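You operate a simulated robot arm through the tools that you are given. There is no shell and no other tool. Be economical: measure what you need, move in short steps, check, and stop when the job is done.

You are at the controls of a simulated two-armed robot. One attempt, no reset.

Task
Open the left threading drawer, put the cream string bundle from the top board of the tall rack in the inside of the left threading drawer and shut the drawer again. Then fetch the ochre string bundle and set it on the top of the grey table. Then shut the left door. Then close the right door. Then count the cream cones on the top of the green bench, then put as many of the chips from the top of the green bench on the card with an orange frame. Then open the lower drawer of the small cabinet. Keep to this order.

The check looks at the end state, three seconds after you hand in, the way a careful person would. Anything else that was tipped, shoved, dropped, spilled or broken makes it a failure.

Robot
Two 6-joint arms with two-finger grippers on one trunk, on a base that drives. Base frame: it is fixed to the floor where the robot stands at the start and does not move with it; the origin is under the middle of the robot, x ahead of it, y to its left, z up; the surface under the hand at the start is at about z = 780. Readings come in mm, rad, newtons and seconds.
The left shoulder is at the start at [66, 218, 835], the right one opposite. With the tool pointing down near the work surface each hand reaches from about 480 to 760 mm from the robot's upright axis, wherever it stands, measured 20 degrees to its own side. Places, roughly: card with an orange frame [-2750, -1500, 750]; chip (6x2x8 cm) [-2700, -1500, 800]; cream cone (9x9x17 cm) [-3200, -1700, 800]; cream string bundle (17x3x4 cm) [-300, -800, 1600]; inside of the left threading drawer [700, -200, 600]; left door [-1600, -1200, 1000]; left threading drawer [700, -200, 700]; lower drawer of the small cabinet [-5800, -900, 200]; ochre string bundle (17x3x4 cm) [-800, -900, 200]; right door [-2100, -1300, 1000]; top of the grey table [1600, 100, 700]. Payload 2.45 kg a hand.
The tool frame of a hand sits at the grasp point between the pads (the TCP): z along the fingers, y along the line on which they close. The tips reach 26 mm beyond it. Largest opening 96 mm; the body of the gripper starts 69 mm behind the TCP.
Orientation is that of the tool frame in the base frame, as a unit quaternion [w, x, y, z]. With the fingers straight down and closing along the base's y, the tool's x points along the base's -x, its y along +y and its z along -z.

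Tools
- The arms move only by the tool send_rows. It takes "left_series", "right_series" or both (then of equal length, played together; a hand with none holds still); each is a list of rows, each a list of 6 numbers: the shift along the tool's x, y, z in units of 200 mm (1.0 is 200 mm), then the turn, a rotation vector about the tool's x, y, z in units of 90 degrees (1.0 is 90 degrees). In form: [[tx, ty, tz, ax, ay, az], ...]. A call has 1 to 12 rows; each row is the pose to reach, as a shift and turn from the pose commanded when the call began, along the tool's axes at that moment. "left_fingers" and "right_fingers" are, for a hand that has rows, the gripper command, from -1 (shut) to 1 (fully open), values between in proportion, set as the call begins (left out, the last holds). A call with a number of a shift or a turn outside -1 to 1 is refused whole. A row lasts 0.2 s, in which the tool goes at most 50 mm and 0.15 rad; a call with a longer step from one row to the next is refused whole, and so is a gripper value outside its range. A pose out of reach is approached as far as the arm can. The call stops where the force on the tool passes 40 N (or 10 N more than at its start, if that is more) or the arm is blocked; 0.2 s more then pass. Each finger halts on what it meets, pressing with about 25 N; the grip force reading is that of the motor and also rises with nothing between the fingers. The clock runs only during rows and for 0.2 s after the last one: add rows that repeat a pose to give the fingers time. It gives the time, the measured TCP pose, the force on the tool (base axes), the opening and the grip force at its end, in the units of the frame above (readings bear some noise), with the torque about the TCP (base axes, N m) and any sound that the robot's microphone picked up.
- Cameras (640 x 400 px; columns grow to the right, rows downward): "scene" is now at [93.2, -16.3, 1173.5]; the picture's right is [-0.83, -0.55, 0.02], its down [-0.28, 0.40, -0.87] and it looks along [0.47, -0.74, -0.49] (base axes); focal length 214 px, centre (320, 200). "left" rides on the left gripper at [82, -3, -98] in its tool frame; the picture's right is [0.04, 1.00, 0.00], its down [-0.73, 0.03, -0.68] and it looks along [-0.68, 0.03, 0.73] (tool axes); focal length 256 px, centre (320, 200). "right" rides on the right gripper at [82, 3, -98] in its tool frame; the picture's right is [-0.04, 1.00, 0.00], its down [-0.73, -0.03, -0.68] and it looks along [-0.68, -0.03, 0.73] (tool axes); focal length 256 px, centre (320, 200). There is no depth. A picture from a camera that has moved, and an enlarged one, comes with that camera's place and axes in the base frame and with its lens.
- camera(camera): a new picture of that camera. It takes no simulated time.
- lift_body(by): slides the trunk up (or, below 0, down) by that many mm; the arms and the scene camera ride with it, the base frame stays. It gives what a move gives, with no picture.
- roll_base(legs): drives the robot by 1 to 6 legs, each [ahead, left, turn to the left] in mm, mm and rad, along the robot's own axes; the way and the turn of a leg run together, so that a leg with both is an arc; at most 1500 mm and 3.142 rad a leg. The arms and the cameras ride along, it lands a little off, and it stops where it bumps. It gives what a move gives.
- head_to(pan, tilt): turns the head with the scene camera to pan (to the left, within 1.501 rad either way) and tilt (down, from -0.506 to 1.204), counted from straight ahead of the robot. It gives what a move gives.
- close_up(camera, box): a new picture of the part [left, top, right, bottom] of that camera's present view, enlarged. It takes no simulated time.
- hand_in(): hands the job in; it is judged then, once.

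Work in short steps. Places have to be worked out from the pictures, the camera data and where the tool is seen: move nearer, look again, correct. Check each grasp and each placing, and mend what went wrong. You have 196 turns and 192 pictures in all, those below and enlarged ones among them. Open the grippers and draw the arms clear of the work before you hand the job in, unless the task says otherwise; then end with one line.

The tools are called after "Call:" as name(argument=value, ...) on one line, values as JSON. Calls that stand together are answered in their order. send_rows: Moves the arms, as the interface text tells. Its arguments: {"type":"object","properties":{"left_series":{"type":"array"},"left_fingers":{"type":"number"},"right_series":{"type":"array"},"right_fingers":{"type":"number"}},"required":[]} The other tools are called the same way: lift_body (by) slides the trunk up or down; roll_base (legs) drives the base; head_to (pan, tilt) turns the head that bears the scene camera; camera (camera) takes a picture; close_up (camera, box) takes an enlarged picture of a part of a camera's view; hand_in () hands the job in.

At the start:

```text
time: 0.0
left_ee_pos: [560.0, 154.1, 1000.4]
left_ee_rot: [0.003, 0.003, 1.0, -0.014]
left_wrist_force: [0.6, -0.3, 0.1]
left_moment: [0.02, 0.0, 0.02]
left_grip_width: 96.0
left_gripper_force: 0.0
right_ee_pos: [476.9, -368.9, 1013.3]
right_ee_rot: [0.003, 0.004, 1.0, -0.014]
right_wrist_force: [-0.1, 0.6, 0.4]
right_moment: [-0.01, -0.05, -0.01]
right_grip_width: 96.1
right_gripper_force: 0.0
trunk travel left (down, up): [-325.0, 515.0]
robot x, y, heading: [-3.3, 1.5, -0.007]
head pan, tilt: [-0.981, 0.552]
```

scene: 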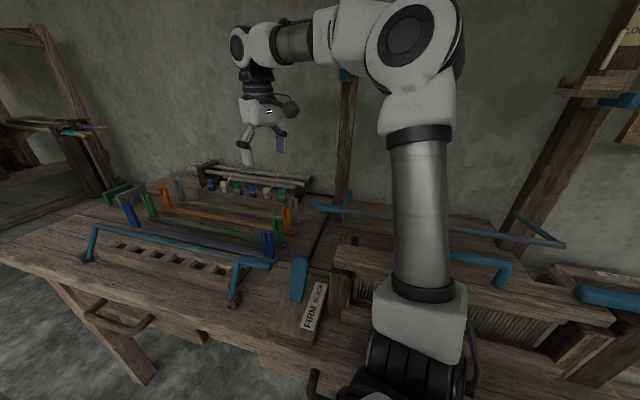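
right: 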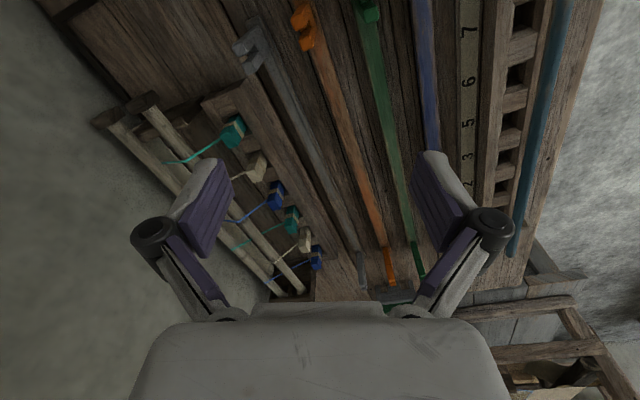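
left: 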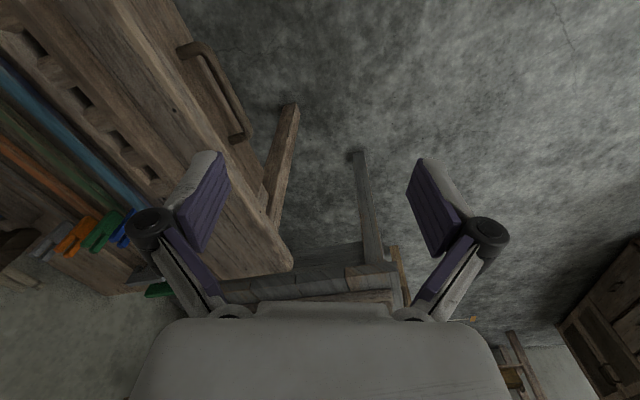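

The pictures show a bench to the front-right with drawers on its near face. I look around with the head first.

Call:
head_to(pan=-0.3, tilt=0.6)

Call:
camera(camera="scene")

Call:
head_to(pan=-1.5, tilt=0.2)

Call:
camera(camera="scene")

Call:
head_to(pan=0.5, tilt=0.4)

Call:
camera(camera="scene")

```text
time: 1.1
left_ee_pos: [559.1, 136.7, 998.7]
left_ee_rot: [0.002, 0.004, 1.0, -0.003]
left_wrist_force: [0.8, 0.5, 0.1]
left_moment: [0.0, 0.02, 0.01]
left_grip_width: 96.1
left_gripper_force: 0.0
right_ee_pos: [476.9, -386.9, 1002.4]
right_ee_rot: [0.003, 0.003, 1.0, -0.002]
right_wrist_force: [-0.2, -0.2, -0.2]
right_moment: [0.04, -0.03, 0.0]
right_grip_width: 95.9
right_gripper_force: 0.1
trunk travel left (down, up): [-325.0, 515.0]
robot x, y, heading: [-4.1, 7.5, -0.006]
head pan, tilt: [-0.3, 0.6]
```

```text
188 pictures are left
camera scene: at [127.6, 38.9, 1167.0], right [-0.3, -0.95, 0.05], down [-0.53, 0.13, -0.84], along [0.79, -0.28, -0.55], focal length 214 px, centre (320, 200)
```

scene: 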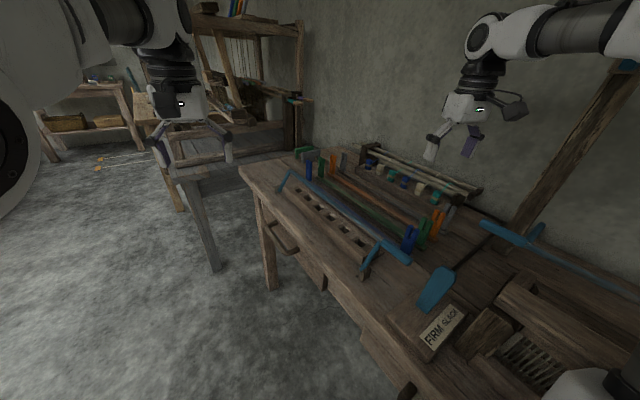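

```text
time: 2.5
left_ee_pos: [559.9, 134.0, 999.2]
left_ee_rot: [0.002, 0.004, 1.0, -0.003]
left_wrist_force: [-0.5, -0.4, 0.1]
left_moment: [-0.03, 0.02, 0.01]
left_grip_width: 95.8
left_gripper_force: 0.0
right_ee_pos: [476.2, -388.0, 1003.4]
right_ee_rot: [0.002, 0.004, 1.0, -0.003]
right_wrist_force: [0.8, 0.2, -0.1]
right_moment: [0.02, -0.01, -0.02]
right_grip_width: 95.9
right_gripper_force: 0.1
trunk travel left (down, up): [-325.0, 515.0]
robot x, y, heading: [-5.2, 7.7, -0.007]
head pan, tilt: [-1.499, 0.201]
```

```text
187 pictures are left
camera scene: at [49.0, -25.7, 1207.3], right [-1.0, -0.07, 0.0], down [-0.01, 0.15, -0.99], along [0.07, -0.99, -0.15], focal length 214 px, centre (320, 200)
```

scene: 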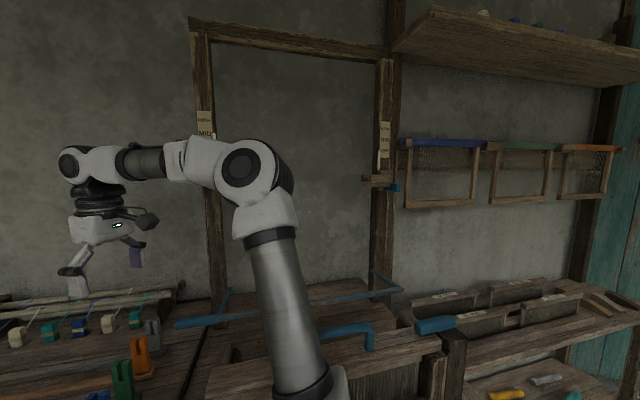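

```text
time: 4.4
left_ee_pos: [558.1, 134.8, 1000.4]
left_ee_rot: [0.003, 0.005, 1.0, -0.002]
left_wrist_force: [0.4, 0.5, 0.1]
left_moment: [0.02, 0.02, 0.01]
left_grip_width: 95.8
left_gripper_force: 0.1
right_ee_pos: [474.4, -389.2, 1002.5]
right_ee_rot: [0.003, 0.003, 1.0, -0.002]
right_wrist_force: [0.3, -0.3, -0.2]
right_moment: [-0.02, 0.0, -0.03]
right_grip_width: 95.9
right_gripper_force: 0.1
trunk travel left (down, up): [-325.0, 515.0]
robot x, y, heading: [1.4, 7.2, -0.011]
head pan, tilt: [0.499, 0.4]
```

```text
186 pictures are left
camera scene: at [124.1, 109.5, 1181.9], right [0.47, -0.88, 0.05], down [-0.34, -0.23, -0.91], along [0.81, 0.41, -0.41], focal length 214 px, centre (320, 200)
```

scene: 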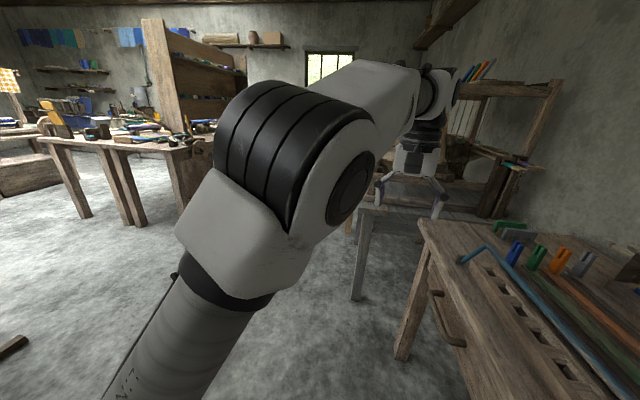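

The left threading drawer's bow handle triangulates to about (690,-35,640), on the bench's +y face. I look left before driving away from the bench.

Call:
head_to(pan=1.3, tilt=0.4)

Call:
camera(camera="scene")

Call:
head_to(pan=-0.9, tilt=1.15)

Call:
camera(camera="scene")

```text
time: 5.5
left_ee_pos: [558.0, 134.8, 999.3]
left_ee_rot: [0.002, 0.005, 1.0, -0.003]
left_wrist_force: [0.1, -0.4, -0.1]
left_moment: [0.0, 0.0, 0.0]
left_grip_width: 96.2
left_gripper_force: 0.1
right_ee_pos: [473.8, -388.1, 1001.2]
right_ee_rot: [0.003, 0.004, 1.0, -0.003]
right_wrist_force: [-0.3, -0.1, -0.6]
right_moment: [0.02, -0.01, 0.0]
right_grip_width: 96.1
right_gripper_force: 0.0
trunk travel left (down, up): [-325.0, 515.0]
robot x, y, heading: [-3.4, 10.9, -0.006]
head pan, tilt: [1.3, 0.4]
```

```text
185 pictures are left
camera scene: at [67.5, 154.3, 1179.2], right [0.96, -0.28, 0.02], down [-0.1, -0.42, -0.9], along [0.26, 0.86, -0.43], focal length 214 px, centre (320, 200)
```

scene: 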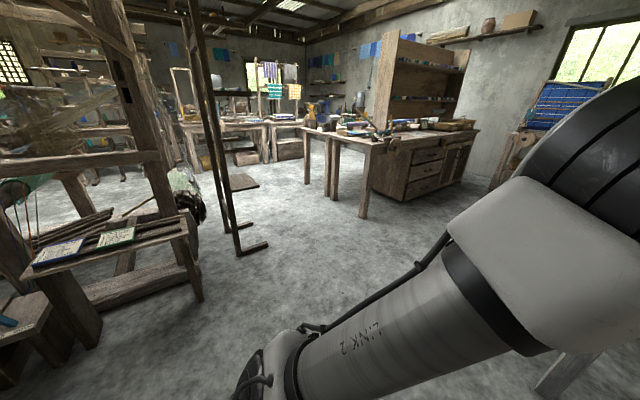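

```text
time: 7.6
left_ee_pos: [557.6, 132.8, 1000.3]
left_ee_rot: [0.003, 0.007, 1.0, -0.002]
left_wrist_force: [0.0, -0.2, 0.4]
left_moment: [0.01, 0.0, 0.05]
left_grip_width: 95.8
left_gripper_force: 0.0
right_ee_pos: [471.5, -389.2, 1002.3]
right_ee_rot: [0.002, 0.007, 1.0, -0.002]
right_wrist_force: [1.1, -0.4, -0.6]
right_moment: [0.02, 0.0, 0.02]
right_grip_width: 96.0
right_gripper_force: 0.1
trunk travel left (down, up): [-325.0, 515.0]
robot x, y, heading: [-4.3, 12.4, -0.015]
head pan, tilt: [-0.901, 1.15]
```

```text
184 pictures are left
camera scene: at [78.8, 14.6, 1126.2], right [-0.79, -0.61, 0.03], down [-0.56, 0.7, -0.45], along [0.25, -0.37, -0.89], focal length 214 px, centre (320, 200)
```

scene: 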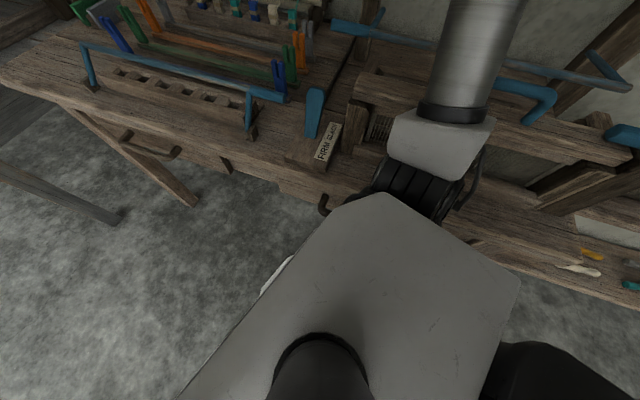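

The bench appears turned about 18° to the base axes, so its face normal is about (-0.31, 0.95). I drive clear of the bench, then turn to face the left drawer.

Call:
roll_base(legs=[[0, 720, 0], [685, 0, 0], [0, 0, -1.25]])

Call:
head_to(pan=-0.3, tilt=0.75)

Call:
camera(camera="scene")

Call:
camera(camera="right")

```text
time: 8.2
left_ee_pos: [554.4, 125.2, 1019.8]
left_ee_rot: [0.014, -0.012, 1.0, -0.006]
left_wrist_force: [0.0, 0.5, 0.2]
left_moment: [-0.03, -0.02, -0.01]
left_grip_width: 96.2
left_gripper_force: 0.0
right_ee_pos: [472.5, -420.8, 981.2]
right_ee_rot: [0.006, 0.001, 1.0, 0.019]
right_wrist_force: [1.2, 0.3, 0.6]
right_moment: [0.02, 0.01, 0.0]
right_grip_width: 95.9
right_gripper_force: 0.1
trunk travel left (down, up): [-325.0, 515.0]
robot x, y, heading: [-4.0, 17.6, -0.005]
head pan, tilt: [-0.901, 1.15]
stopped in leg 1: the robot was blocked; the commanded pose is now the measured one
```

```text
time: 9.2
left_ee_pos: [554.6, 127.6, 1015.5]
left_ee_rot: [0.009, -0.014, 1.0, -0.01]
left_wrist_force: [1.0, -0.3, 0.0]
left_moment: [-0.03, 0.0, 0.0]
left_grip_width: 96.0
left_gripper_force: 0.1
right_ee_pos: [473.6, -420.2, 980.7]
right_ee_rot: [0.005, 0.0, 1.0, 0.017]
right_wrist_force: [-0.1, 0.5, -0.2]
right_moment: [-0.04, -0.01, -0.03]
right_grip_width: 95.7
right_gripper_force: 0.0
trunk travel left (down, up): [-325.0, 515.0]
robot x, y, heading: [-0.4, 18.0, -0.001]
head pan, tilt: [-0.3, 0.75]
```

```text
183 pictures are left
camera scene: at [117.3, 52.3, 1154.6], right [-0.3, -0.95, 0.05], down [-0.64, 0.16, -0.75], along [0.7, -0.26, -0.66], focal length 214 px, centre (320, 200)
```

scene: 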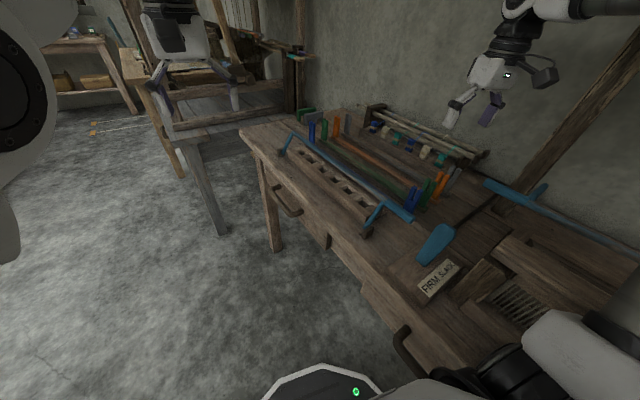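

```text
182 pictures are left
camera right: at [390.8, -420.0, 1078.7], right [0.04, 1.0, 0.03], down [0.73, -0.05, 0.68], along [0.68, 0.0, -0.73], focal length 256 px, centre (320, 200)
```

right: 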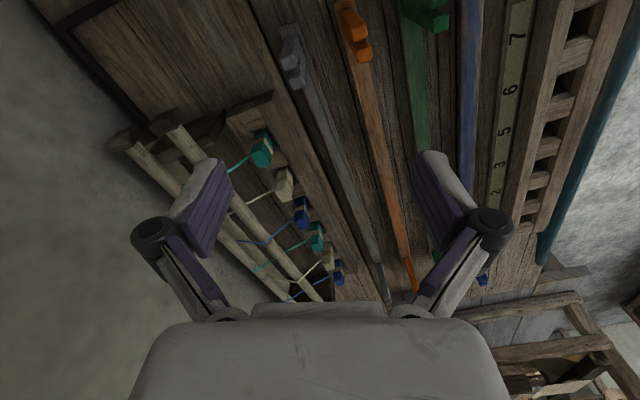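

The leftward drive was blocked at once. I look down to both sides for what it meets.

Call:
head_to(pan=1.45, tilt=1.1)

Call:
camera(camera="scene")

Call:
head_to(pan=-1.4, tilt=1.0)

Call:
camera(camera="scene")

```text
time: 11.0
left_ee_pos: [556.0, 128.5, 1013.7]
left_ee_rot: [0.007, -0.015, 1.0, -0.01]
left_wrist_force: [0.3, -0.2, 0.6]
left_moment: [0.0, 0.0, 0.02]
left_grip_width: 95.9
left_gripper_force: 0.0
right_ee_pos: [473.8, -420.6, 980.6]
right_ee_rot: [0.003, -0.001, 1.0, 0.016]
right_wrist_force: [-0.5, -0.4, 0.0]
right_moment: [0.04, 0.01, -0.01]
right_grip_width: 96.2
right_gripper_force: 0.0
trunk travel left (down, up): [-325.0, 515.0]
robot x, y, heading: [-5.1, 16.2, 0.003]
head pan, tilt: [1.45, 1.1]
```

```text
181 pictures are left
camera scene: at [46.8, 138.1, 1123.7], right [0.99, -0.12, 0.02], down [-0.1, -0.91, -0.4], along [0.06, 0.4, -0.91], focal length 214 px, centre (320, 200)
```

scene: 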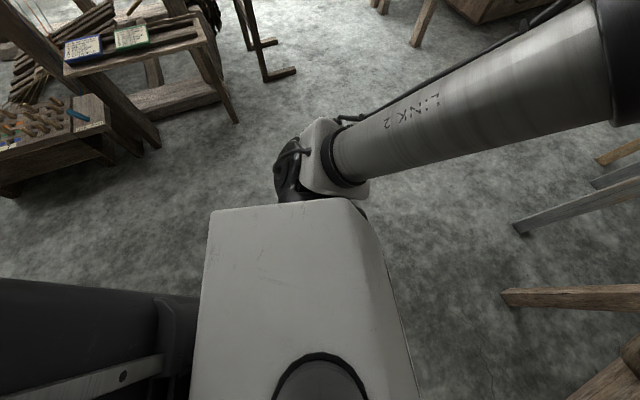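

```text
time: 13.5
left_ee_pos: [557.3, 130.2, 1012.4]
left_ee_rot: [0.006, -0.015, 1.0, -0.011]
left_wrist_force: [0.0, 0.5, 1.0]
left_moment: [0.01, 0.01, -0.03]
left_grip_width: 96.0
left_gripper_force: 0.1
right_ee_pos: [475.1, -420.1, 979.1]
right_ee_rot: [0.004, 0.0, 1.0, 0.019]
right_wrist_force: [0.2, 0.4, 0.2]
right_moment: [0.03, 0.01, 0.01]
right_grip_width: 96.0
right_gripper_force: 0.1
trunk travel left (down, up): [-325.0, 515.0]
robot x, y, heading: [-1.3, 12.0, 0.004]
head pan, tilt: [-1.4, 1.0]
```

```text
180 pictures are left
camera scene: at [51.9, 7.5, 1137.6], right [-0.99, -0.17, 0.0], down [-0.14, 0.8, -0.59], along [0.1, -0.58, -0.81], focal length 214 px, centre (320, 200)
```

scene: 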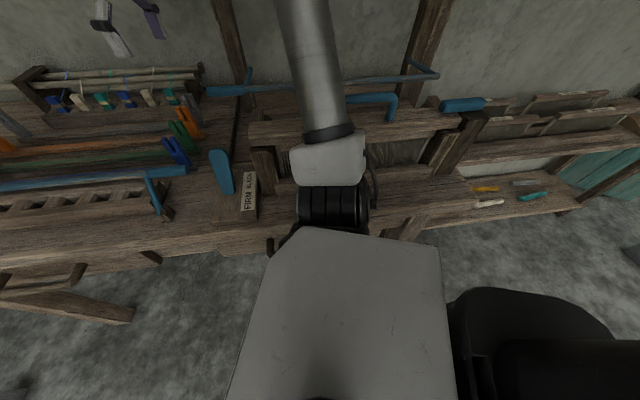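

No obstacle is visible on the left side, so the block may be a brush with the bench or inertia. I try a small move to the left.

Call:
roll_base(legs=[[0, 60, 0]])

```text
time: 14.5
left_ee_pos: [562.9, 133.5, 1001.0]
left_ee_rot: [0.001, 0.003, 1.0, 0.024]
left_wrist_force: [0.2, -0.2, -0.4]
left_moment: [-0.05, 0.04, 0.01]
left_grip_width: 95.8
left_gripper_force: 0.1
right_ee_pos: [475.6, -394.5, 960.1]
right_ee_rot: [-0.001, 0.007, 0.999, 0.035]
right_wrist_force: [0.4, 0.3, 0.3]
right_moment: [-0.02, 0.01, 0.01]
right_grip_width: 96.0
right_gripper_force: 0.1
trunk travel left (down, up): [-325.0, 515.0]
robot x, y, heading: [-6.4, 72.6, -0.015]
head pan, tilt: [-1.4, 1.0]
```

The base moved, but the right hand sinks and lags, so something is pressing on the right arm. I look at it from the head and the hand.

Call:
head_to(pan=-1.3, tilt=0.6)

Call:
camera(camera="scene")

Call:
camera(camera="right")

Call:
camera(camera="left")

```text
time: 15.3
left_ee_pos: [561.5, 133.7, 1003.1]
left_ee_rot: [0.002, 0.002, 1.0, 0.025]
left_wrist_force: [0.0, 0.6, -0.2]
left_moment: [-0.03, -0.01, 0.01]
left_grip_width: 96.0
left_gripper_force: 0.0
right_ee_pos: [474.9, -396.1, 961.8]
right_ee_rot: [0.001, 0.007, 0.999, 0.035]
right_wrist_force: [0.6, -0.4, -0.4]
right_moment: [0.0, -0.04, -0.03]
right_grip_width: 96.1
right_gripper_force: 0.0
trunk travel left (down, up): [-325.0, 515.0]
robot x, y, heading: [-7.1, 75.9, -0.016]
head pan, tilt: [-1.3, 0.6]
```

```text
179 pictures are left
camera scene: at [68.6, -13.5, 1162.6], right [-0.97, -0.25, 0.0], down [-0.14, 0.55, -0.82], along [0.21, -0.8, -0.57], focal length 214 px, centre (320, 200)
```

scene: 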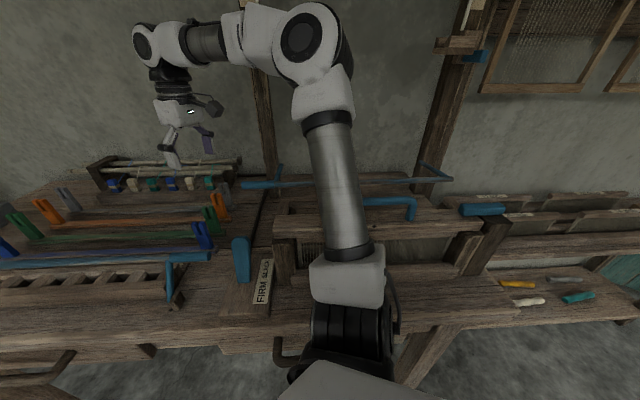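

```text
178 pictures are left
camera right: at [392.4, -397.3, 1060.0], right [0.05, 1.0, 0.07], down [0.73, -0.09, 0.68], along [0.68, 0.01, -0.73], focal length 256 px, centre (320, 200)
```

right: 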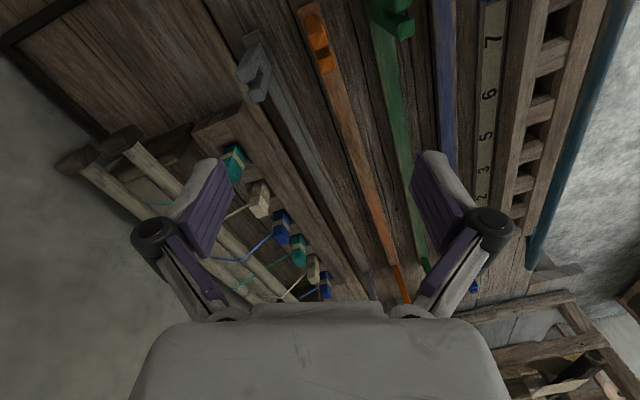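

```text
177 pictures are left
camera left: at [479.3, 126.4, 1100.7], right [-0.04, 1.0, 0.05], down [0.73, -0.01, 0.68], along [0.68, 0.06, -0.73], focal length 256 px, centre (320, 200)
```

left: 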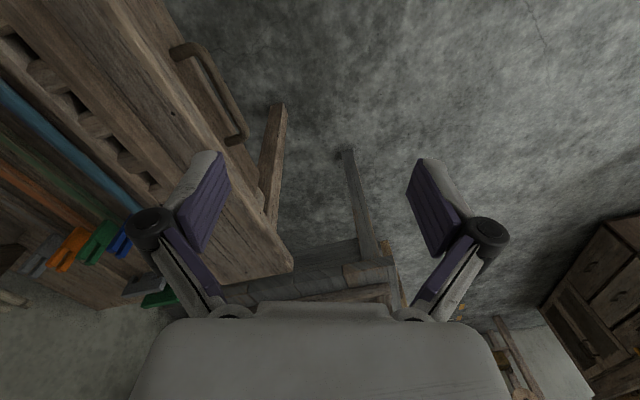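

The camera poses show the robot itself scarcely moved left, so its base is caught against the slanting bench. I back away along -x, where the bench edge recedes.

Call:
roll_base(legs=[[-150, 0, 0]])

Call:
camera(camera="scene")

```text
time: 16.7
left_ee_pos: [410.9, 134.8, 1003.0]
left_ee_rot: [0.003, 0.004, 1.0, 0.025]
left_wrist_force: [-0.1, -0.6, 0.5]
left_moment: [0.0, 0.0, -0.01]
left_grip_width: 95.9
left_gripper_force: 0.1
right_ee_pos: [323.6, -395.4, 960.6]
right_ee_rot: [0.001, 0.01, 0.999, 0.034]
right_wrist_force: [-0.7, 0.9, 0.7]
right_moment: [0.06, -0.05, -0.01]
right_grip_width: 95.9
right_gripper_force: 0.1
trunk travel left (down, up): [-325.0, 515.0]
robot x, y, heading: [-154.9, 76.5, -0.019]
head pan, tilt: [-1.3, 0.6]
```

```text
176 pictures are left
camera scene: at [-81.1, -11.0, 1162.7], right [-0.97, -0.25, 0.0], down [-0.14, 0.55, -0.83], along [0.21, -0.8, -0.56], focal length 214 px, centre (320, 200)
```

scene: 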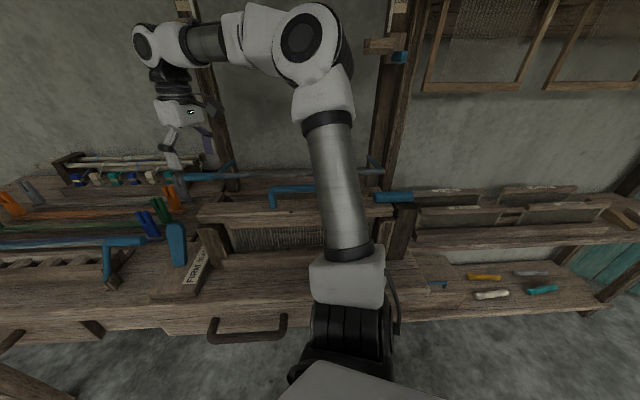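

Backing worked and nothing on the bench has shifted. Both drawer handles lie on a line sloped about 19°, confirming the bench angle; now I try left again.

Call:
roll_base(legs=[[0, 150, 0]])

Call:
camera(camera="scene")

```text
time: 18.1
left_ee_pos: [415.8, 284.7, 1002.0]
left_ee_rot: [0.002, 0.006, 1.0, 0.024]
left_wrist_force: [0.5, 0.5, 0.3]
left_moment: [-0.06, 0.03, 0.03]
left_grip_width: 95.9
left_gripper_force: 0.0
right_ee_pos: [325.2, -246.2, 961.3]
right_ee_rot: [0.0, 0.009, 0.999, 0.034]
right_wrist_force: [0.4, -0.5, 0.3]
right_moment: [-0.04, 0.02, -0.02]
right_grip_width: 95.7
right_gripper_force: 0.1
trunk travel left (down, up): [-325.0, 515.0]
robot x, y, heading: [-151.7, 221.3, -0.019]
head pan, tilt: [-1.3, 0.6]
```

```text
175 pictures are left
camera scene: at [-78.2, 138.1, 1162.8], right [-0.97, -0.25, 0.0], down [-0.14, 0.55, -0.83], along [0.21, -0.8, -0.56], focal length 214 px, centre (320, 200)
```

scene: 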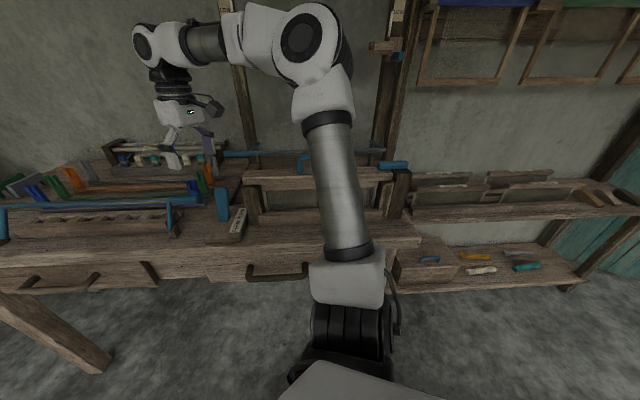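

The robot is free now; the odometry seems to have slipped about 60 mm in y, so I trust camera and hand positions. I drive to a stand in front of the left drawer, facing it.

Call:
roll_base(legs=[[0, 480, 0], [817, 95, 0], [0, 0, -1.21]])

Call:
head_to(pan=-0.3, tilt=0.75)

Call:
camera(camera="scene")

Call:
camera(camera="right")

```text
time: 28.1
left_ee_pos: [941.6, 275.4, 1003.4]
left_ee_rot: [0.016, 0.579, 0.815, 0.018]
left_wrist_force: [-0.9, -0.1, -0.2]
left_moment: [-0.05, 0.06, -0.04]
left_grip_width: 95.9
left_gripper_force: 0.0
right_ee_pos: [413.7, 180.5, 961.8]
right_ee_rot: [0.02, 0.582, 0.812, 0.028]
right_wrist_force: [-0.2, -0.2, -0.6]
right_moment: [0.02, -0.04, -0.01]
right_grip_width: 96.0
right_gripper_force: 0.0
trunk travel left (down, up): [-325.0, 515.0]
robot x, y, heading: [695.9, 789.2, -1.245]
head pan, tilt: [-1.3, 0.6]
```

```text
time: 29.3
left_ee_pos: [942.7, 274.5, 1002.3]
left_ee_rot: [0.016, 0.579, 0.815, 0.017]
left_wrist_force: [0.3, 0.3, 0.3]
left_moment: [-0.05, -0.04, 0.03]
left_grip_width: 96.0
left_gripper_force: 0.1
right_ee_pos: [412.7, 179.8, 961.2]
right_ee_rot: [0.02, 0.582, 0.812, 0.028]
right_wrist_force: [-0.4, -0.2, -0.3]
right_moment: [0.0, 0.01, -0.01]
right_grip_width: 96.2
right_gripper_force: 0.0
trunk travel left (down, up): [-325.0, 515.0]
robot x, y, heading: [695.1, 786.2, -1.245]
head pan, tilt: [-0.3, 0.75]
```

```text
174 pictures are left
camera scene: at [714.1, 657.7, 1149.8], right [-1.0, -0.03, 0.0], down [-0.02, 0.68, -0.73], along [0.02, -0.73, -0.68], focal length 214 px, centre (320, 200)
```

scene: 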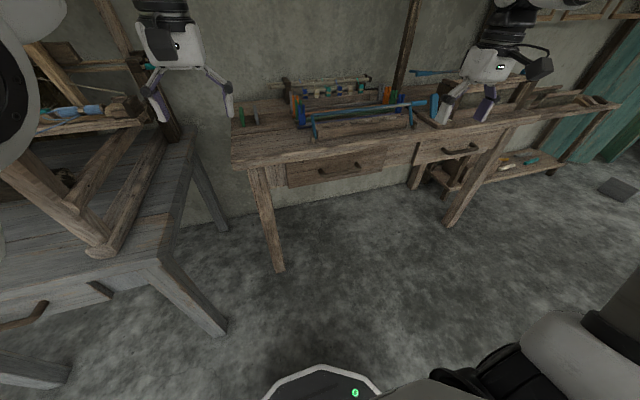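

```text
173 pictures are left
camera right: at [383.9, 257.0, 1060.0], right [0.96, 0.28, 0.07], down [0.16, -0.72, 0.67], along [0.24, -0.63, -0.73], focal length 256 px, centre (320, 200)
```

right: 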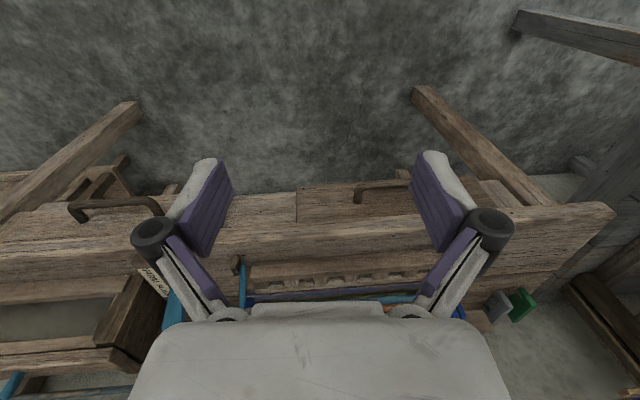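

The left drawer front is now in view with its bow handle; I enlarge both drawers to judge their state.

Call:
close_up(camera="scene", box=[220, 90, 540, 290])

```text
2.00 times, centred on (380, 190) of scene
camera zoom: at [714.1, 657.7, 1149.8], right [-1.0, -0.03, 0.0], down [-0.02, 0.68, -0.73], along [0.02, -0.73, -0.68], focal length 429 px, centre (200, 220)
```

zoom: 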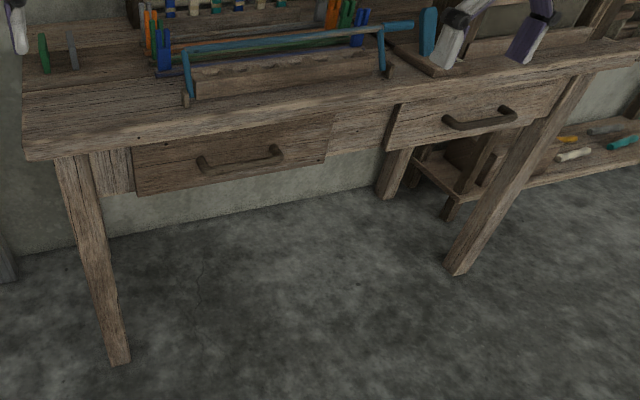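

Triangulating with earlier views puts the left handle at about (656,-17,673), with the bench edge about flush above it, so I need a horizontal approach with vertical closing. I pitch the right hand forward by 90° in steps.

Call:
send_rows(right_series=[[0, 0, 0, 0, -0.09, 0], [0, 0, 0, 0, -0.18, 0], [0, 0, 0, 0, -0.27, 0], [0, 0, 0, 0, -0.36, 0], [0, 0, 0, 0, -0.45, 0], [0, 0, 0, 0, -0.54, 0], [0, 0, 0, 0, -0.63, 0], [0, 0, 0, 0, -0.72, 0], [0, 0, 0, 0, -0.81, 0], [0, 0, 0, 0, -0.9, 0], [0, 0, 0, 0, -0.97, 0], [0, 0, 0, 0, -0.97, 0]], right_fingers=0.2)

Call:
camera(camera="scene")

```text
time: 31.9
left_ee_pos: [942.9, 275.4, 1002.4]
left_ee_rot: [0.015, 0.579, 0.815, 0.019]
left_wrist_force: [-0.7, 0.1, -0.4]
left_moment: [0.01, -0.04, 0.0]
left_grip_width: 95.7
left_gripper_force: 0.0
right_ee_pos: [497.3, 65.1, 938.1]
right_ee_rot: [0.484, 0.514, 0.6, -0.376]
right_wrist_force: [0.0, 1.0, -0.4]
right_moment: [0.01, 0.01, 0.0]
right_grip_width: 57.8
right_gripper_force: 0.0
right hand out of reach, approached as far as the arm can: row 1, 2, 3, 4, 5, 6, 7, 8, 9, 10, 11, 12
trunk travel left (down, up): [-325.0, 515.0]
robot x, y, heading: [694.7, 790.7, -1.237]
head pan, tilt: [-0.3, 0.75]
```

```text
171 pictures are left
camera scene: at [714.5, 657.8, 1149.7], right [-1.0, -0.03, 0.0], down [-0.02, 0.68, -0.73], along [0.02, -0.73, -0.68], focal length 214 px, centre (320, 200)
```

scene: 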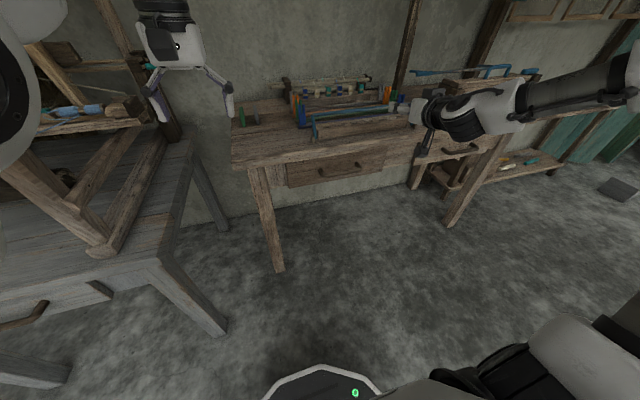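

The hand now points forward toward the bench at z 938. I roll it 90° about its own axis so it closes vertically.

Call:
send_rows(right_series=[[0, 0, 0, 0, 0, 0.09], [0, 0, 0, 0, 0, 0.18], [0, 0, 0, 0, 0, 0.27], [0, 0, 0, 0, 0, 0.36], [0, 0, 0, 0, 0, 0.45], [0, 0, 0, 0, 0, 0.54], [0, 0, 0, 0, 0, 0.63], [0, 0, 0, 0, 0, 0.72], [0, 0, 0, 0, 0, 0.81], [0, 0, 0, 0, 0, 0.9], [0, 0, 0, 0, 0, 0.98], [0, 0, 0, 0, 0, 0.98]])

Call:
camera(camera="right")

```text
time: 34.5
left_ee_pos: [941.8, 274.7, 1003.0]
left_ee_rot: [0.015, 0.579, 0.815, 0.018]
left_wrist_force: [-0.5, -0.2, -0.4]
left_moment: [0.0, 0.01, 0.0]
left_grip_width: 95.9
left_gripper_force: 0.0
right_ee_pos: [393.1, 74.1, 737.6]
right_ee_rot: [0.577, 0.809, 0.097, 0.058]
right_wrist_force: [-0.2, 0.3, -0.1]
right_moment: [0.01, 0.03, 0.0]
right_grip_width: 57.6
right_gripper_force: 0.0
right hand out of reach, approached as far as the arm can: row 5, 6, 7, 8, 9, 10, 11, 12
trunk travel left (down, up): [-325.0, 515.0]
robot x, y, heading: [694.0, 787.1, -1.243]
head pan, tilt: [-0.3, 0.75]
```

```text
170 pictures are left
camera right: at [452.0, 182.3, 773.3], right [0.05, -0.33, 0.94], down [-0.86, 0.47, 0.21], along [-0.51, -0.82, -0.26], focal length 256 px, centre (320, 200)
```

right: 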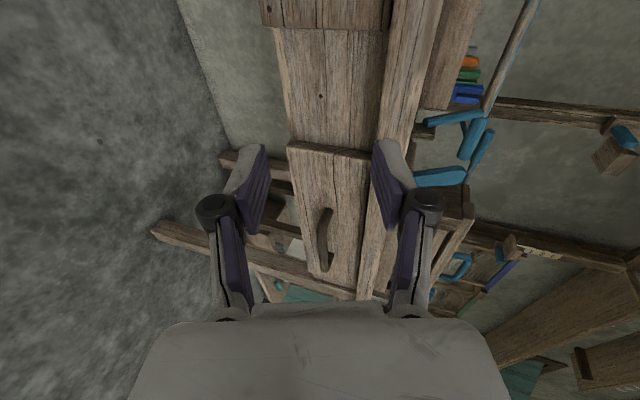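

The orientation suits: pointing forward about 19° down, closing vertically. I lower the trunk 60 mm and shift the hand about 200 mm to the robot's left, toward the handle.

Call:
lift_body(by=-60)

Call:
send_rows(right_series=[[0.2, 0, 0, 0, 0, 0], [0.4, 0, 0, 0, 0, 0], [0.6, 0, 0, 0, 0, 0], [0.8, 0, 0, 0, 0, 0], [1.0, 0, 0, 0, 0, 0], [1.0, 0, 0, 0, 0, 0]])

Call:
camera(camera="right")

Call:
camera(camera="scene")

```text
time: 35.5
left_ee_pos: [942.4, 275.9, 943.1]
left_ee_rot: [0.016, 0.578, 0.815, 0.018]
left_wrist_force: [1.0, -0.1, 0.6]
left_moment: [0.01, 0.0, 0.03]
left_grip_width: 95.7
left_gripper_force: 0.2
right_ee_pos: [392.9, 74.7, 679.9]
right_ee_rot: [0.577, 0.809, 0.098, 0.057]
right_wrist_force: [-0.4, -0.7, 0.1]
right_moment: [-0.01, -0.01, -0.03]
right_grip_width: 57.9
right_gripper_force: 0.0
trunk travel left (down, up): [-265.0, 575.0]
robot x, y, heading: [695.1, 788.0, -1.243]
head pan, tilt: [-0.3, 0.75]
```

```text
time: 36.9
left_ee_pos: [942.6, 275.3, 943.1]
left_ee_rot: [0.015, 0.58, 0.814, 0.018]
left_wrist_force: [-0.7, -0.8, 0.6]
left_moment: [-0.01, 0.02, 0.0]
left_grip_width: 96.0
left_gripper_force: 0.0
right_ee_pos: [442.8, 141.4, 662.8]
right_ee_rot: [0.554, 0.824, 0.105, 0.056]
right_wrist_force: [0.1, -0.5, 0.2]
right_moment: [-0.04, 0.01, 0.01]
right_grip_width: 57.5
right_gripper_force: 0.0
right hand out of reach, approached as far as the arm can: row 1, 2, 3, 4, 5, 6
trunk travel left (down, up): [-265.0, 575.0]
robot x, y, heading: [697.5, 792.3, -1.245]
head pan, tilt: [-0.3, 0.75]
```

```text
169 pictures are left
camera right: at [501.5, 247.6, 701.4], right [0.07, -0.37, 0.92], down [-0.86, 0.45, 0.25], along [-0.51, -0.81, -0.29], focal length 256 px, centre (320, 200)
```

right: 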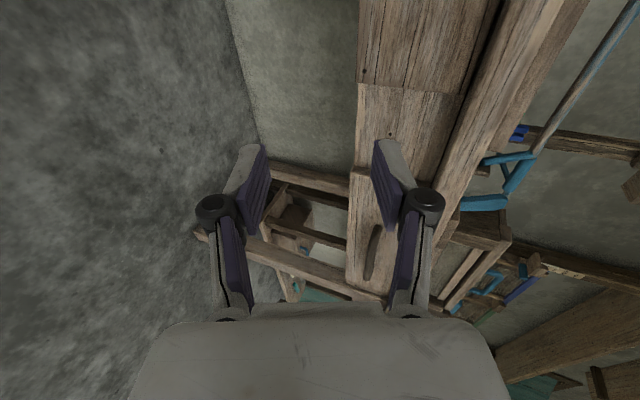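

```text
168 pictures are left
camera scene: at [714.2, 657.8, 1089.8], right [-1.0, -0.03, 0.0], down [-0.02, 0.68, -0.73], along [0.02, -0.73, -0.68], focal length 214 px, centre (320, 200)
```

scene: 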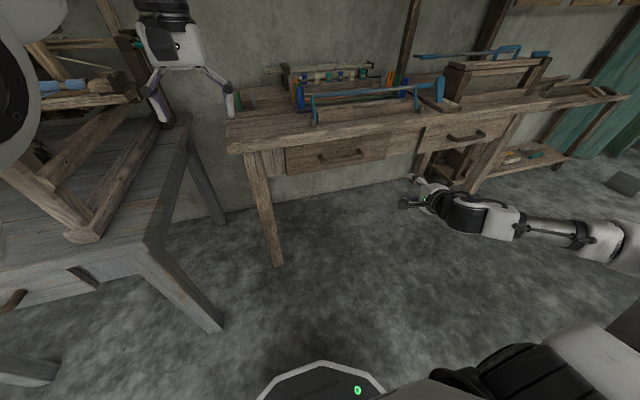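

The elbow is splayed low to the right, suggesting a wrist limit with this roll. I unroll and go the other way (camera to the right side), which should let the elbow stay up.

Call:
send_rows(right_series=[[0, 0, 0, 0, 0, -0.09], [0, 0, 0, 0, 0, -0.18], [0, 0, 0, 0, 0, -0.27], [0, 0, 0, 0, 0, -0.36], [0, 0, 0, 0, 0, -0.45], [0, 0, 0, 0, 0, -0.54], [0, 0, 0, 0, 0, -0.63], [0, 0, 0, 0, 0, -0.72], [0, 0, 0, 0, 0, -0.81], [0, 0, 0, 0, 0, -0.9], [0, 0, 0, 0, 0, -0.98], [0, 0, 0, 0, 0, -0.98]])

Call:
send_rows(right_series=[[0, 0, 0, 0, 0, -0.09], [0, 0, 0, 0, 0, -0.18], [0, 0, 0, 0, 0, -0.27], [0, 0, 0, 0, 0, -0.36], [0, 0, 0, 0, 0, -0.45], [0, 0, 0, 0, 0, -0.54], [0, 0, 0, 0, 0, -0.63], [0, 0, 0, 0, 0, -0.72], [0, 0, 0, 0, 0, -0.81], [0, 0, 0, 0, 0, -0.9], [0, 0, 0, 0, 0, -0.98], [0, 0, 0, 0, 0, -0.98]])

Call:
camera(camera="scene")

```text
time: 39.5
left_ee_pos: [941.3, 275.9, 943.7]
left_ee_rot: [0.016, 0.579, 0.815, 0.018]
left_wrist_force: [0.4, 1.3, 0.3]
left_moment: [0.02, 0.01, -0.04]
left_grip_width: 96.2
left_gripper_force: 0.1
right_ee_pos: [440.3, 138.2, 658.7]
right_ee_rot: [0.438, 0.517, 0.65, -0.345]
right_wrist_force: [-0.5, -0.1, 0.6]
right_moment: [0.01, -0.02, 0.02]
right_grip_width: 57.6
right_gripper_force: 0.0
right hand out of reach, approached as far as the arm can: row 1, 2, 3, 4, 5, 6, 7, 8, 9, 10, 11, 12
trunk travel left (down, up): [-265.0, 575.0]
robot x, y, heading: [695.3, 787.5, -1.248]
head pan, tilt: [-0.3, 0.75]
```

```text
time: 42.1
left_ee_pos: [943.0, 274.8, 943.7]
left_ee_rot: [0.016, 0.579, 0.815, 0.017]
left_wrist_force: [-0.5, 0.0, 0.3]
left_moment: [-0.03, 0.0, -0.02]
left_grip_width: 96.1
left_gripper_force: 0.0
right_ee_pos: [440.5, 139.8, 659.5]
right_ee_rot: [0.072, -0.08, 0.827, -0.552]
right_wrist_force: [-1.1, -0.7, 1.1]
right_moment: [0.03, 0.0, 0.01]
right_grip_width: 57.6
right_gripper_force: 0.0
trunk travel left (down, up): [-265.0, 575.0]
robot x, y, heading: [695.3, 788.2, -1.241]
head pan, tilt: [-0.3, 0.75]
```

```text
167 pictures are left
camera scene: at [714.2, 657.7, 1089.8], right [-1.0, -0.03, 0.0], down [-0.02, 0.68, -0.73], along [0.02, -0.73, -0.68], focal length 214 px, centre (320, 200)
```

scene: 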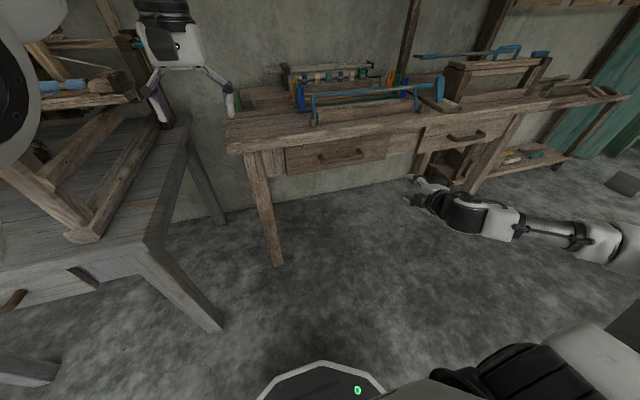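

This roll is fully reachable. I now shift the hand 200 mm to the robot's left (tool -x).

Call:
send_rows(right_series=[[-0.2, 0, 0, 0, 0, 0], [-0.4, 0, 0, 0, 0, 0], [-0.6, 0, 0, 0, 0, 0], [-0.8, 0, 0, 0, 0, 0], [-1.0, 0, 0, 0, 0, 0], [-1.0, 0, 0, 0, 0, 0]])

Call:
camera(camera="scene")

Call:
camera(camera="right")

```text
time: 43.5
left_ee_pos: [941.2, 275.6, 942.5]
left_ee_rot: [0.017, 0.579, 0.815, 0.019]
left_wrist_force: [-0.8, 0.3, -0.9]
left_moment: [0.02, -0.03, -0.03]
left_grip_width: 96.1
left_gripper_force: 0.0
right_ee_pos: [482.9, 180.9, 718.6]
right_ee_rot: [0.074, -0.079, 0.828, -0.551]
right_wrist_force: [0.5, -0.7, 0.0]
right_moment: [0.03, 0.01, 0.06]
right_grip_width: 57.6
right_gripper_force: 0.0
right hand out of reach, approached as far as the arm can: row 1, 2, 3, 4, 5, 6
trunk travel left (down, up): [-265.0, 575.0]
robot x, y, heading: [695.8, 788.4, -1.249]
head pan, tilt: [-0.3, 0.75]
```

```text
166 pictures are left
camera scene: at [713.5, 657.5, 1089.7], right [-1.0, -0.03, 0.0], down [-0.02, 0.68, -0.73], along [0.02, -0.73, -0.68], focal length 214 px, centre (320, 200)
```

scene: 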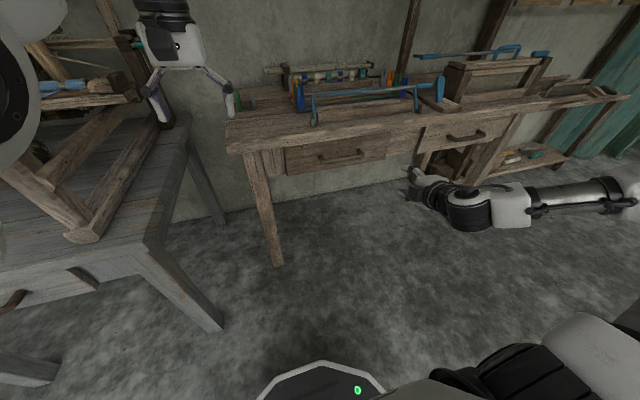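

```text
165 pictures are left
camera right: at [382.9, 253.8, 751.8], right [-0.01, 0.39, -0.92], down [0.57, 0.76, 0.31], along [0.82, -0.53, -0.23], focal length 256 px, centre (320, 200)
```

right: 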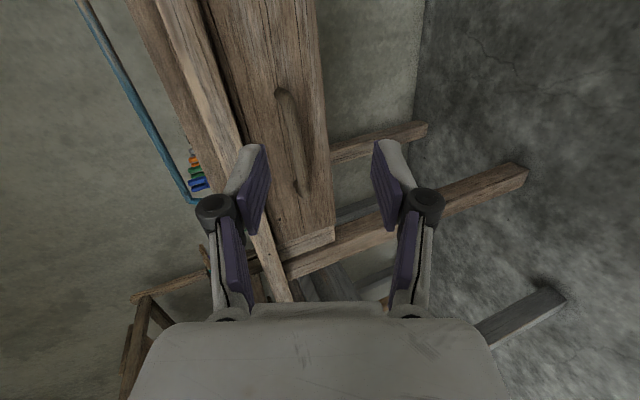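

The right arm keeps its elbow out, so I will use the base for the rest (about 245 ahead, 97 left). First I draw the left hand up and back so it stays clear of the loom on the grey table.

Call:
send_rows(left_series=[[0.1, -0.1, -0.15, 0, 0, 0], [0.2, -0.2, -0.3, 0, 0, 0], [0.3, -0.3, -0.45, 0, 0, 0], [0.4, -0.4, -0.6, 0, 0, 0], [0.5, -0.5, -0.75, 0, 0, 0], [0.6, -0.6, -0.9, 0, 0, 0], [0.6, -0.6, -0.9, 0, 0, 0]])

Call:
head_to(pan=0.5, tilt=0.5)

Call:
camera(camera="scene")

```text
time: 45.1
left_ee_pos: [870.9, 365.7, 1060.6]
left_ee_rot: [-0.001, 0.574, 0.819, -0.001]
left_wrist_force: [-0.8, 0.9, 0.1]
left_moment: [-0.05, -0.01, 0.0]
left_grip_width: 96.1
left_gripper_force: 0.1
left hand out of reach, approached as far as the arm can: row 4, 5, 6, 7
right_ee_pos: [483.7, 182.3, 720.1]
right_ee_rot: [0.074, -0.079, 0.828, -0.55]
right_wrist_force: [0.6, 0.0, 0.4]
right_moment: [0.01, -0.02, -0.02]
right_grip_width: 57.6
right_gripper_force: 0.0
trunk travel left (down, up): [-265.0, 575.0]
robot x, y, heading: [694.7, 788.7, -1.248]
head pan, tilt: [-0.3, 0.75]
```

```text
time: 46.3
left_ee_pos: [869.6, 367.7, 1063.0]
left_ee_rot: [0.003, 0.574, 0.819, -0.003]
left_wrist_force: [0.8, -0.2, 0.3]
left_moment: [0.03, 0.01, -0.01]
left_grip_width: 96.1
left_gripper_force: 0.0
right_ee_pos: [483.0, 182.0, 721.0]
right_ee_rot: [0.074, -0.079, 0.827, -0.551]
right_wrist_force: [-0.1, -0.5, -0.1]
right_moment: [0.01, 0.04, 0.02]
right_grip_width: 57.8
right_gripper_force: 0.0
trunk travel left (down, up): [-265.0, 575.0]
robot x, y, heading: [696.6, 784.2, -1.244]
head pan, tilt: [0.499, 0.499]
```

```text
164 pictures are left
camera scene: at [778.8, 678.8, 1111.7], right [-0.68, -0.73, 0.0], down [-0.35, 0.33, -0.88], along [0.64, -0.6, -0.48], focal length 214 px, centre (320, 200)
```

scene: 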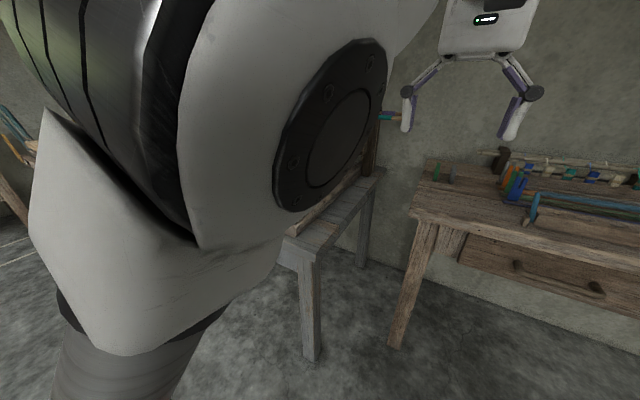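

Rotating the base left 0.12 rad also aligns the hand with the drawer and brings it across, needing less sideways travel. Then I go 100 mm ahead and lower by 45.

Call:
roll_base(legs=[[0, 0, 0.12], [100, 0, 0]])

Call:
lift_body(by=-45)

Call:
head_to(pan=-0.3, tilt=0.75)

Call:
camera(camera="scene")

Call:
camera(camera="right")

```text
time: 48.0
left_ee_pos: [960.3, 298.4, 1061.3]
left_ee_rot: [0.001, 0.525, 0.851, -0.003]
left_wrist_force: [0.2, -0.6, 0.8]
left_moment: [0.03, -0.03, 0.01]
left_grip_width: 96.1
left_gripper_force: 0.2
right_ee_pos: [597.1, 70.6, 718.6]
right_ee_rot: [0.105, -0.128, 0.822, -0.545]
right_wrist_force: [1.0, 0.8, 0.0]
right_moment: [-0.01, -0.01, -0.05]
right_grip_width: 57.7
right_gripper_force: 0.1
trunk travel left (down, up): [-265.0, 575.0]
robot x, y, heading: [735.5, 697.9, -1.131]
head pan, tilt: [0.499, 0.499]
```

```text
time: 48.8
left_ee_pos: [961.2, 299.4, 1018.8]
left_ee_rot: [0.001, 0.525, 0.851, -0.006]
left_wrist_force: [-0.4, 0.4, -0.6]
left_moment: [0.0, -0.02, -0.03]
left_grip_width: 96.1
left_gripper_force: 0.0
right_ee_pos: [597.5, 71.2, 675.1]
right_ee_rot: [0.105, -0.127, 0.822, -0.545]
right_wrist_force: [-0.1, 0.7, 0.3]
right_moment: [0.03, -0.01, 0.01]
right_grip_width: 57.6
right_gripper_force: 0.1
trunk travel left (down, up): [-220.0, 620.0]
robot x, y, heading: [738.3, 696.9, -1.135]
head pan, tilt: [0.499, 0.499]
```

```text
time: 50.0
left_ee_pos: [962.1, 300.5, 1018.9]
left_ee_rot: [0.0, 0.525, 0.851, -0.005]
left_wrist_force: [-0.1, -0.1, -0.2]
left_moment: [-0.02, 0.0, -0.02]
left_grip_width: 96.0
left_gripper_force: 0.1
right_ee_pos: [597.6, 70.5, 676.1]
right_ee_rot: [0.105, -0.127, 0.822, -0.546]
right_wrist_force: [0.1, -0.8, 0.8]
right_moment: [-0.01, -0.01, 0.03]
right_grip_width: 57.7
right_gripper_force: 0.0
trunk travel left (down, up): [-220.0, 620.0]
robot x, y, heading: [735.9, 695.7, -1.132]
head pan, tilt: [-0.3, 0.75]
```

```text
163 pictures are left
camera scene: at [771.9, 569.9, 1044.8], right [-0.99, -0.14, 0.0], down [-0.1, 0.68, -0.73], along [0.1, -0.72, -0.68], focal length 214 px, centre (320, 200)
```

scene: 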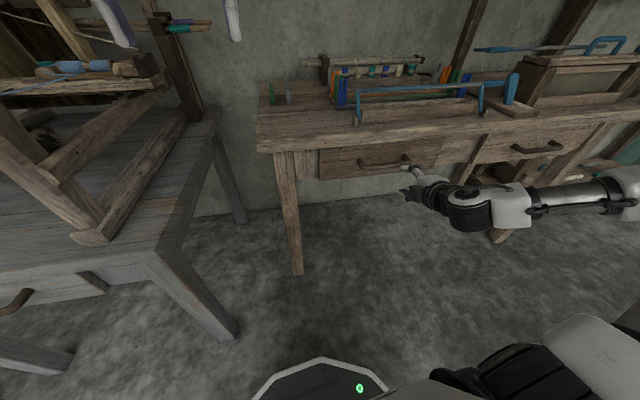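

```text
162 pictures are left
camera right: at [489.1, 131.1, 707.2], right [-0.06, 0.38, -0.92], down [0.49, 0.82, 0.31], along [0.87, -0.43, -0.23], focal length 256 px, centre (320, 200)
```

right: 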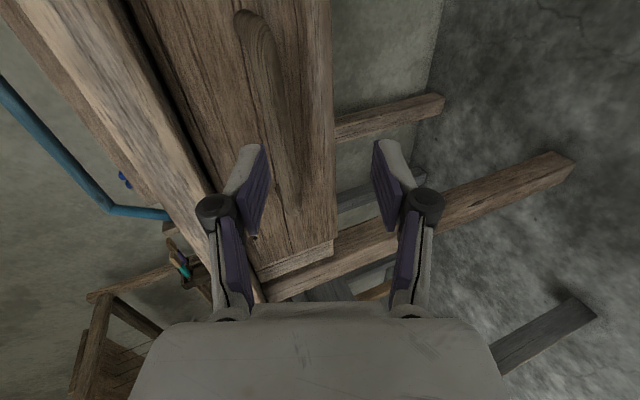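

The right camera and the scene agree: handle bar centre about (645,-27,668), about 105 mm straight ahead of the TCP and within the finger opening. I drive 95 mm ahead after lowering 8 mm.

Call:
lift_body(by=-8)

Call:
roll_base(legs=[[92, 0, 0]])

Call:
camera(camera="right")

Call:
camera(camera="scene")

```text
time: 50.5
left_ee_pos: [962.0, 299.0, 1010.1]
left_ee_rot: [0.002, 0.525, 0.851, -0.004]
left_wrist_force: [-1.1, 0.2, 0.1]
left_moment: [0.01, -0.01, 0.0]
left_grip_width: 96.0
left_gripper_force: 0.0
right_ee_pos: [596.8, 69.9, 666.8]
right_ee_rot: [0.105, -0.127, 0.822, -0.545]
right_wrist_force: [-0.1, 0.4, 0.1]
right_moment: [-0.02, 0.02, -0.02]
right_grip_width: 57.6
right_gripper_force: 0.2
trunk travel left (down, up): [-212.0, 628.0]
robot x, y, heading: [737.0, 697.3, -1.132]
head pan, tilt: [-0.3, 0.75]
```

```text
time: 51.6
left_ee_pos: [1001.2, 216.9, 1011.1]
left_ee_rot: [0.002, 0.525, 0.851, -0.004]
left_wrist_force: [0.0, -0.4, 0.8]
left_moment: [0.02, 0.01, 0.02]
left_grip_width: 95.9
left_gripper_force: 0.1
right_ee_pos: [636.0, -12.1, 668.1]
right_ee_rot: [0.105, -0.126, 0.822, -0.546]
right_wrist_force: [-2.2, 3.2, 0.4]
right_moment: [-0.12, -0.05, -0.11]
right_grip_width: 59.6
right_gripper_force: 0.7
trunk travel left (down, up): [-212.0, 628.0]
robot x, y, heading: [779.5, 613.5, -1.136]
head pan, tilt: [-0.3, 0.75]
```

```text
161 pictures are left
camera right: at [527.6, 48.7, 699.3], right [-0.05, 0.38, -0.92], down [0.49, 0.82, 0.31], along [0.87, -0.43, -0.23], focal length 256 px, centre (320, 200)
```

right: 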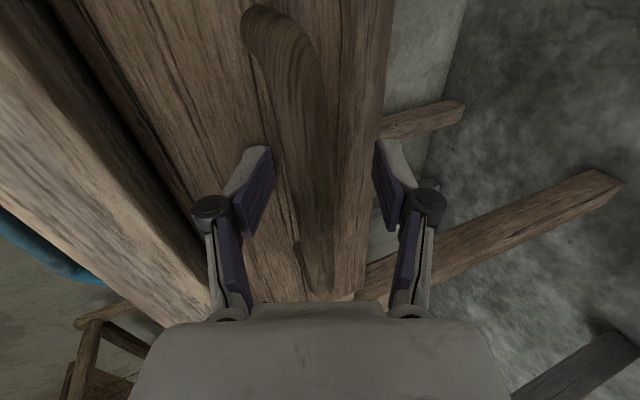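

```text
160 pictures are left
camera scene: at [810.6, 487.4, 1036.8], right [-0.99, -0.14, 0.0], down [-0.09, 0.68, -0.73], along [0.1, -0.72, -0.68], focal length 214 px, centre (320, 200)
```

scene: 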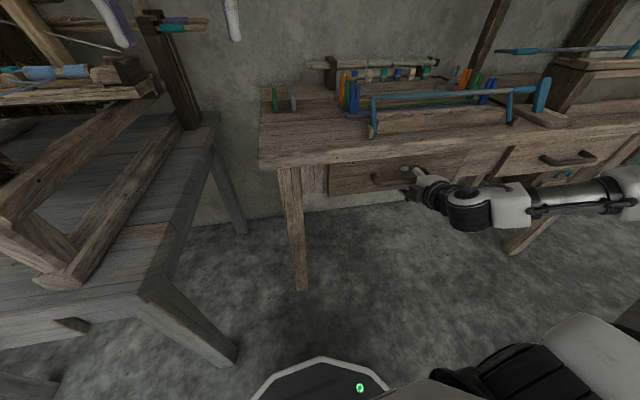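

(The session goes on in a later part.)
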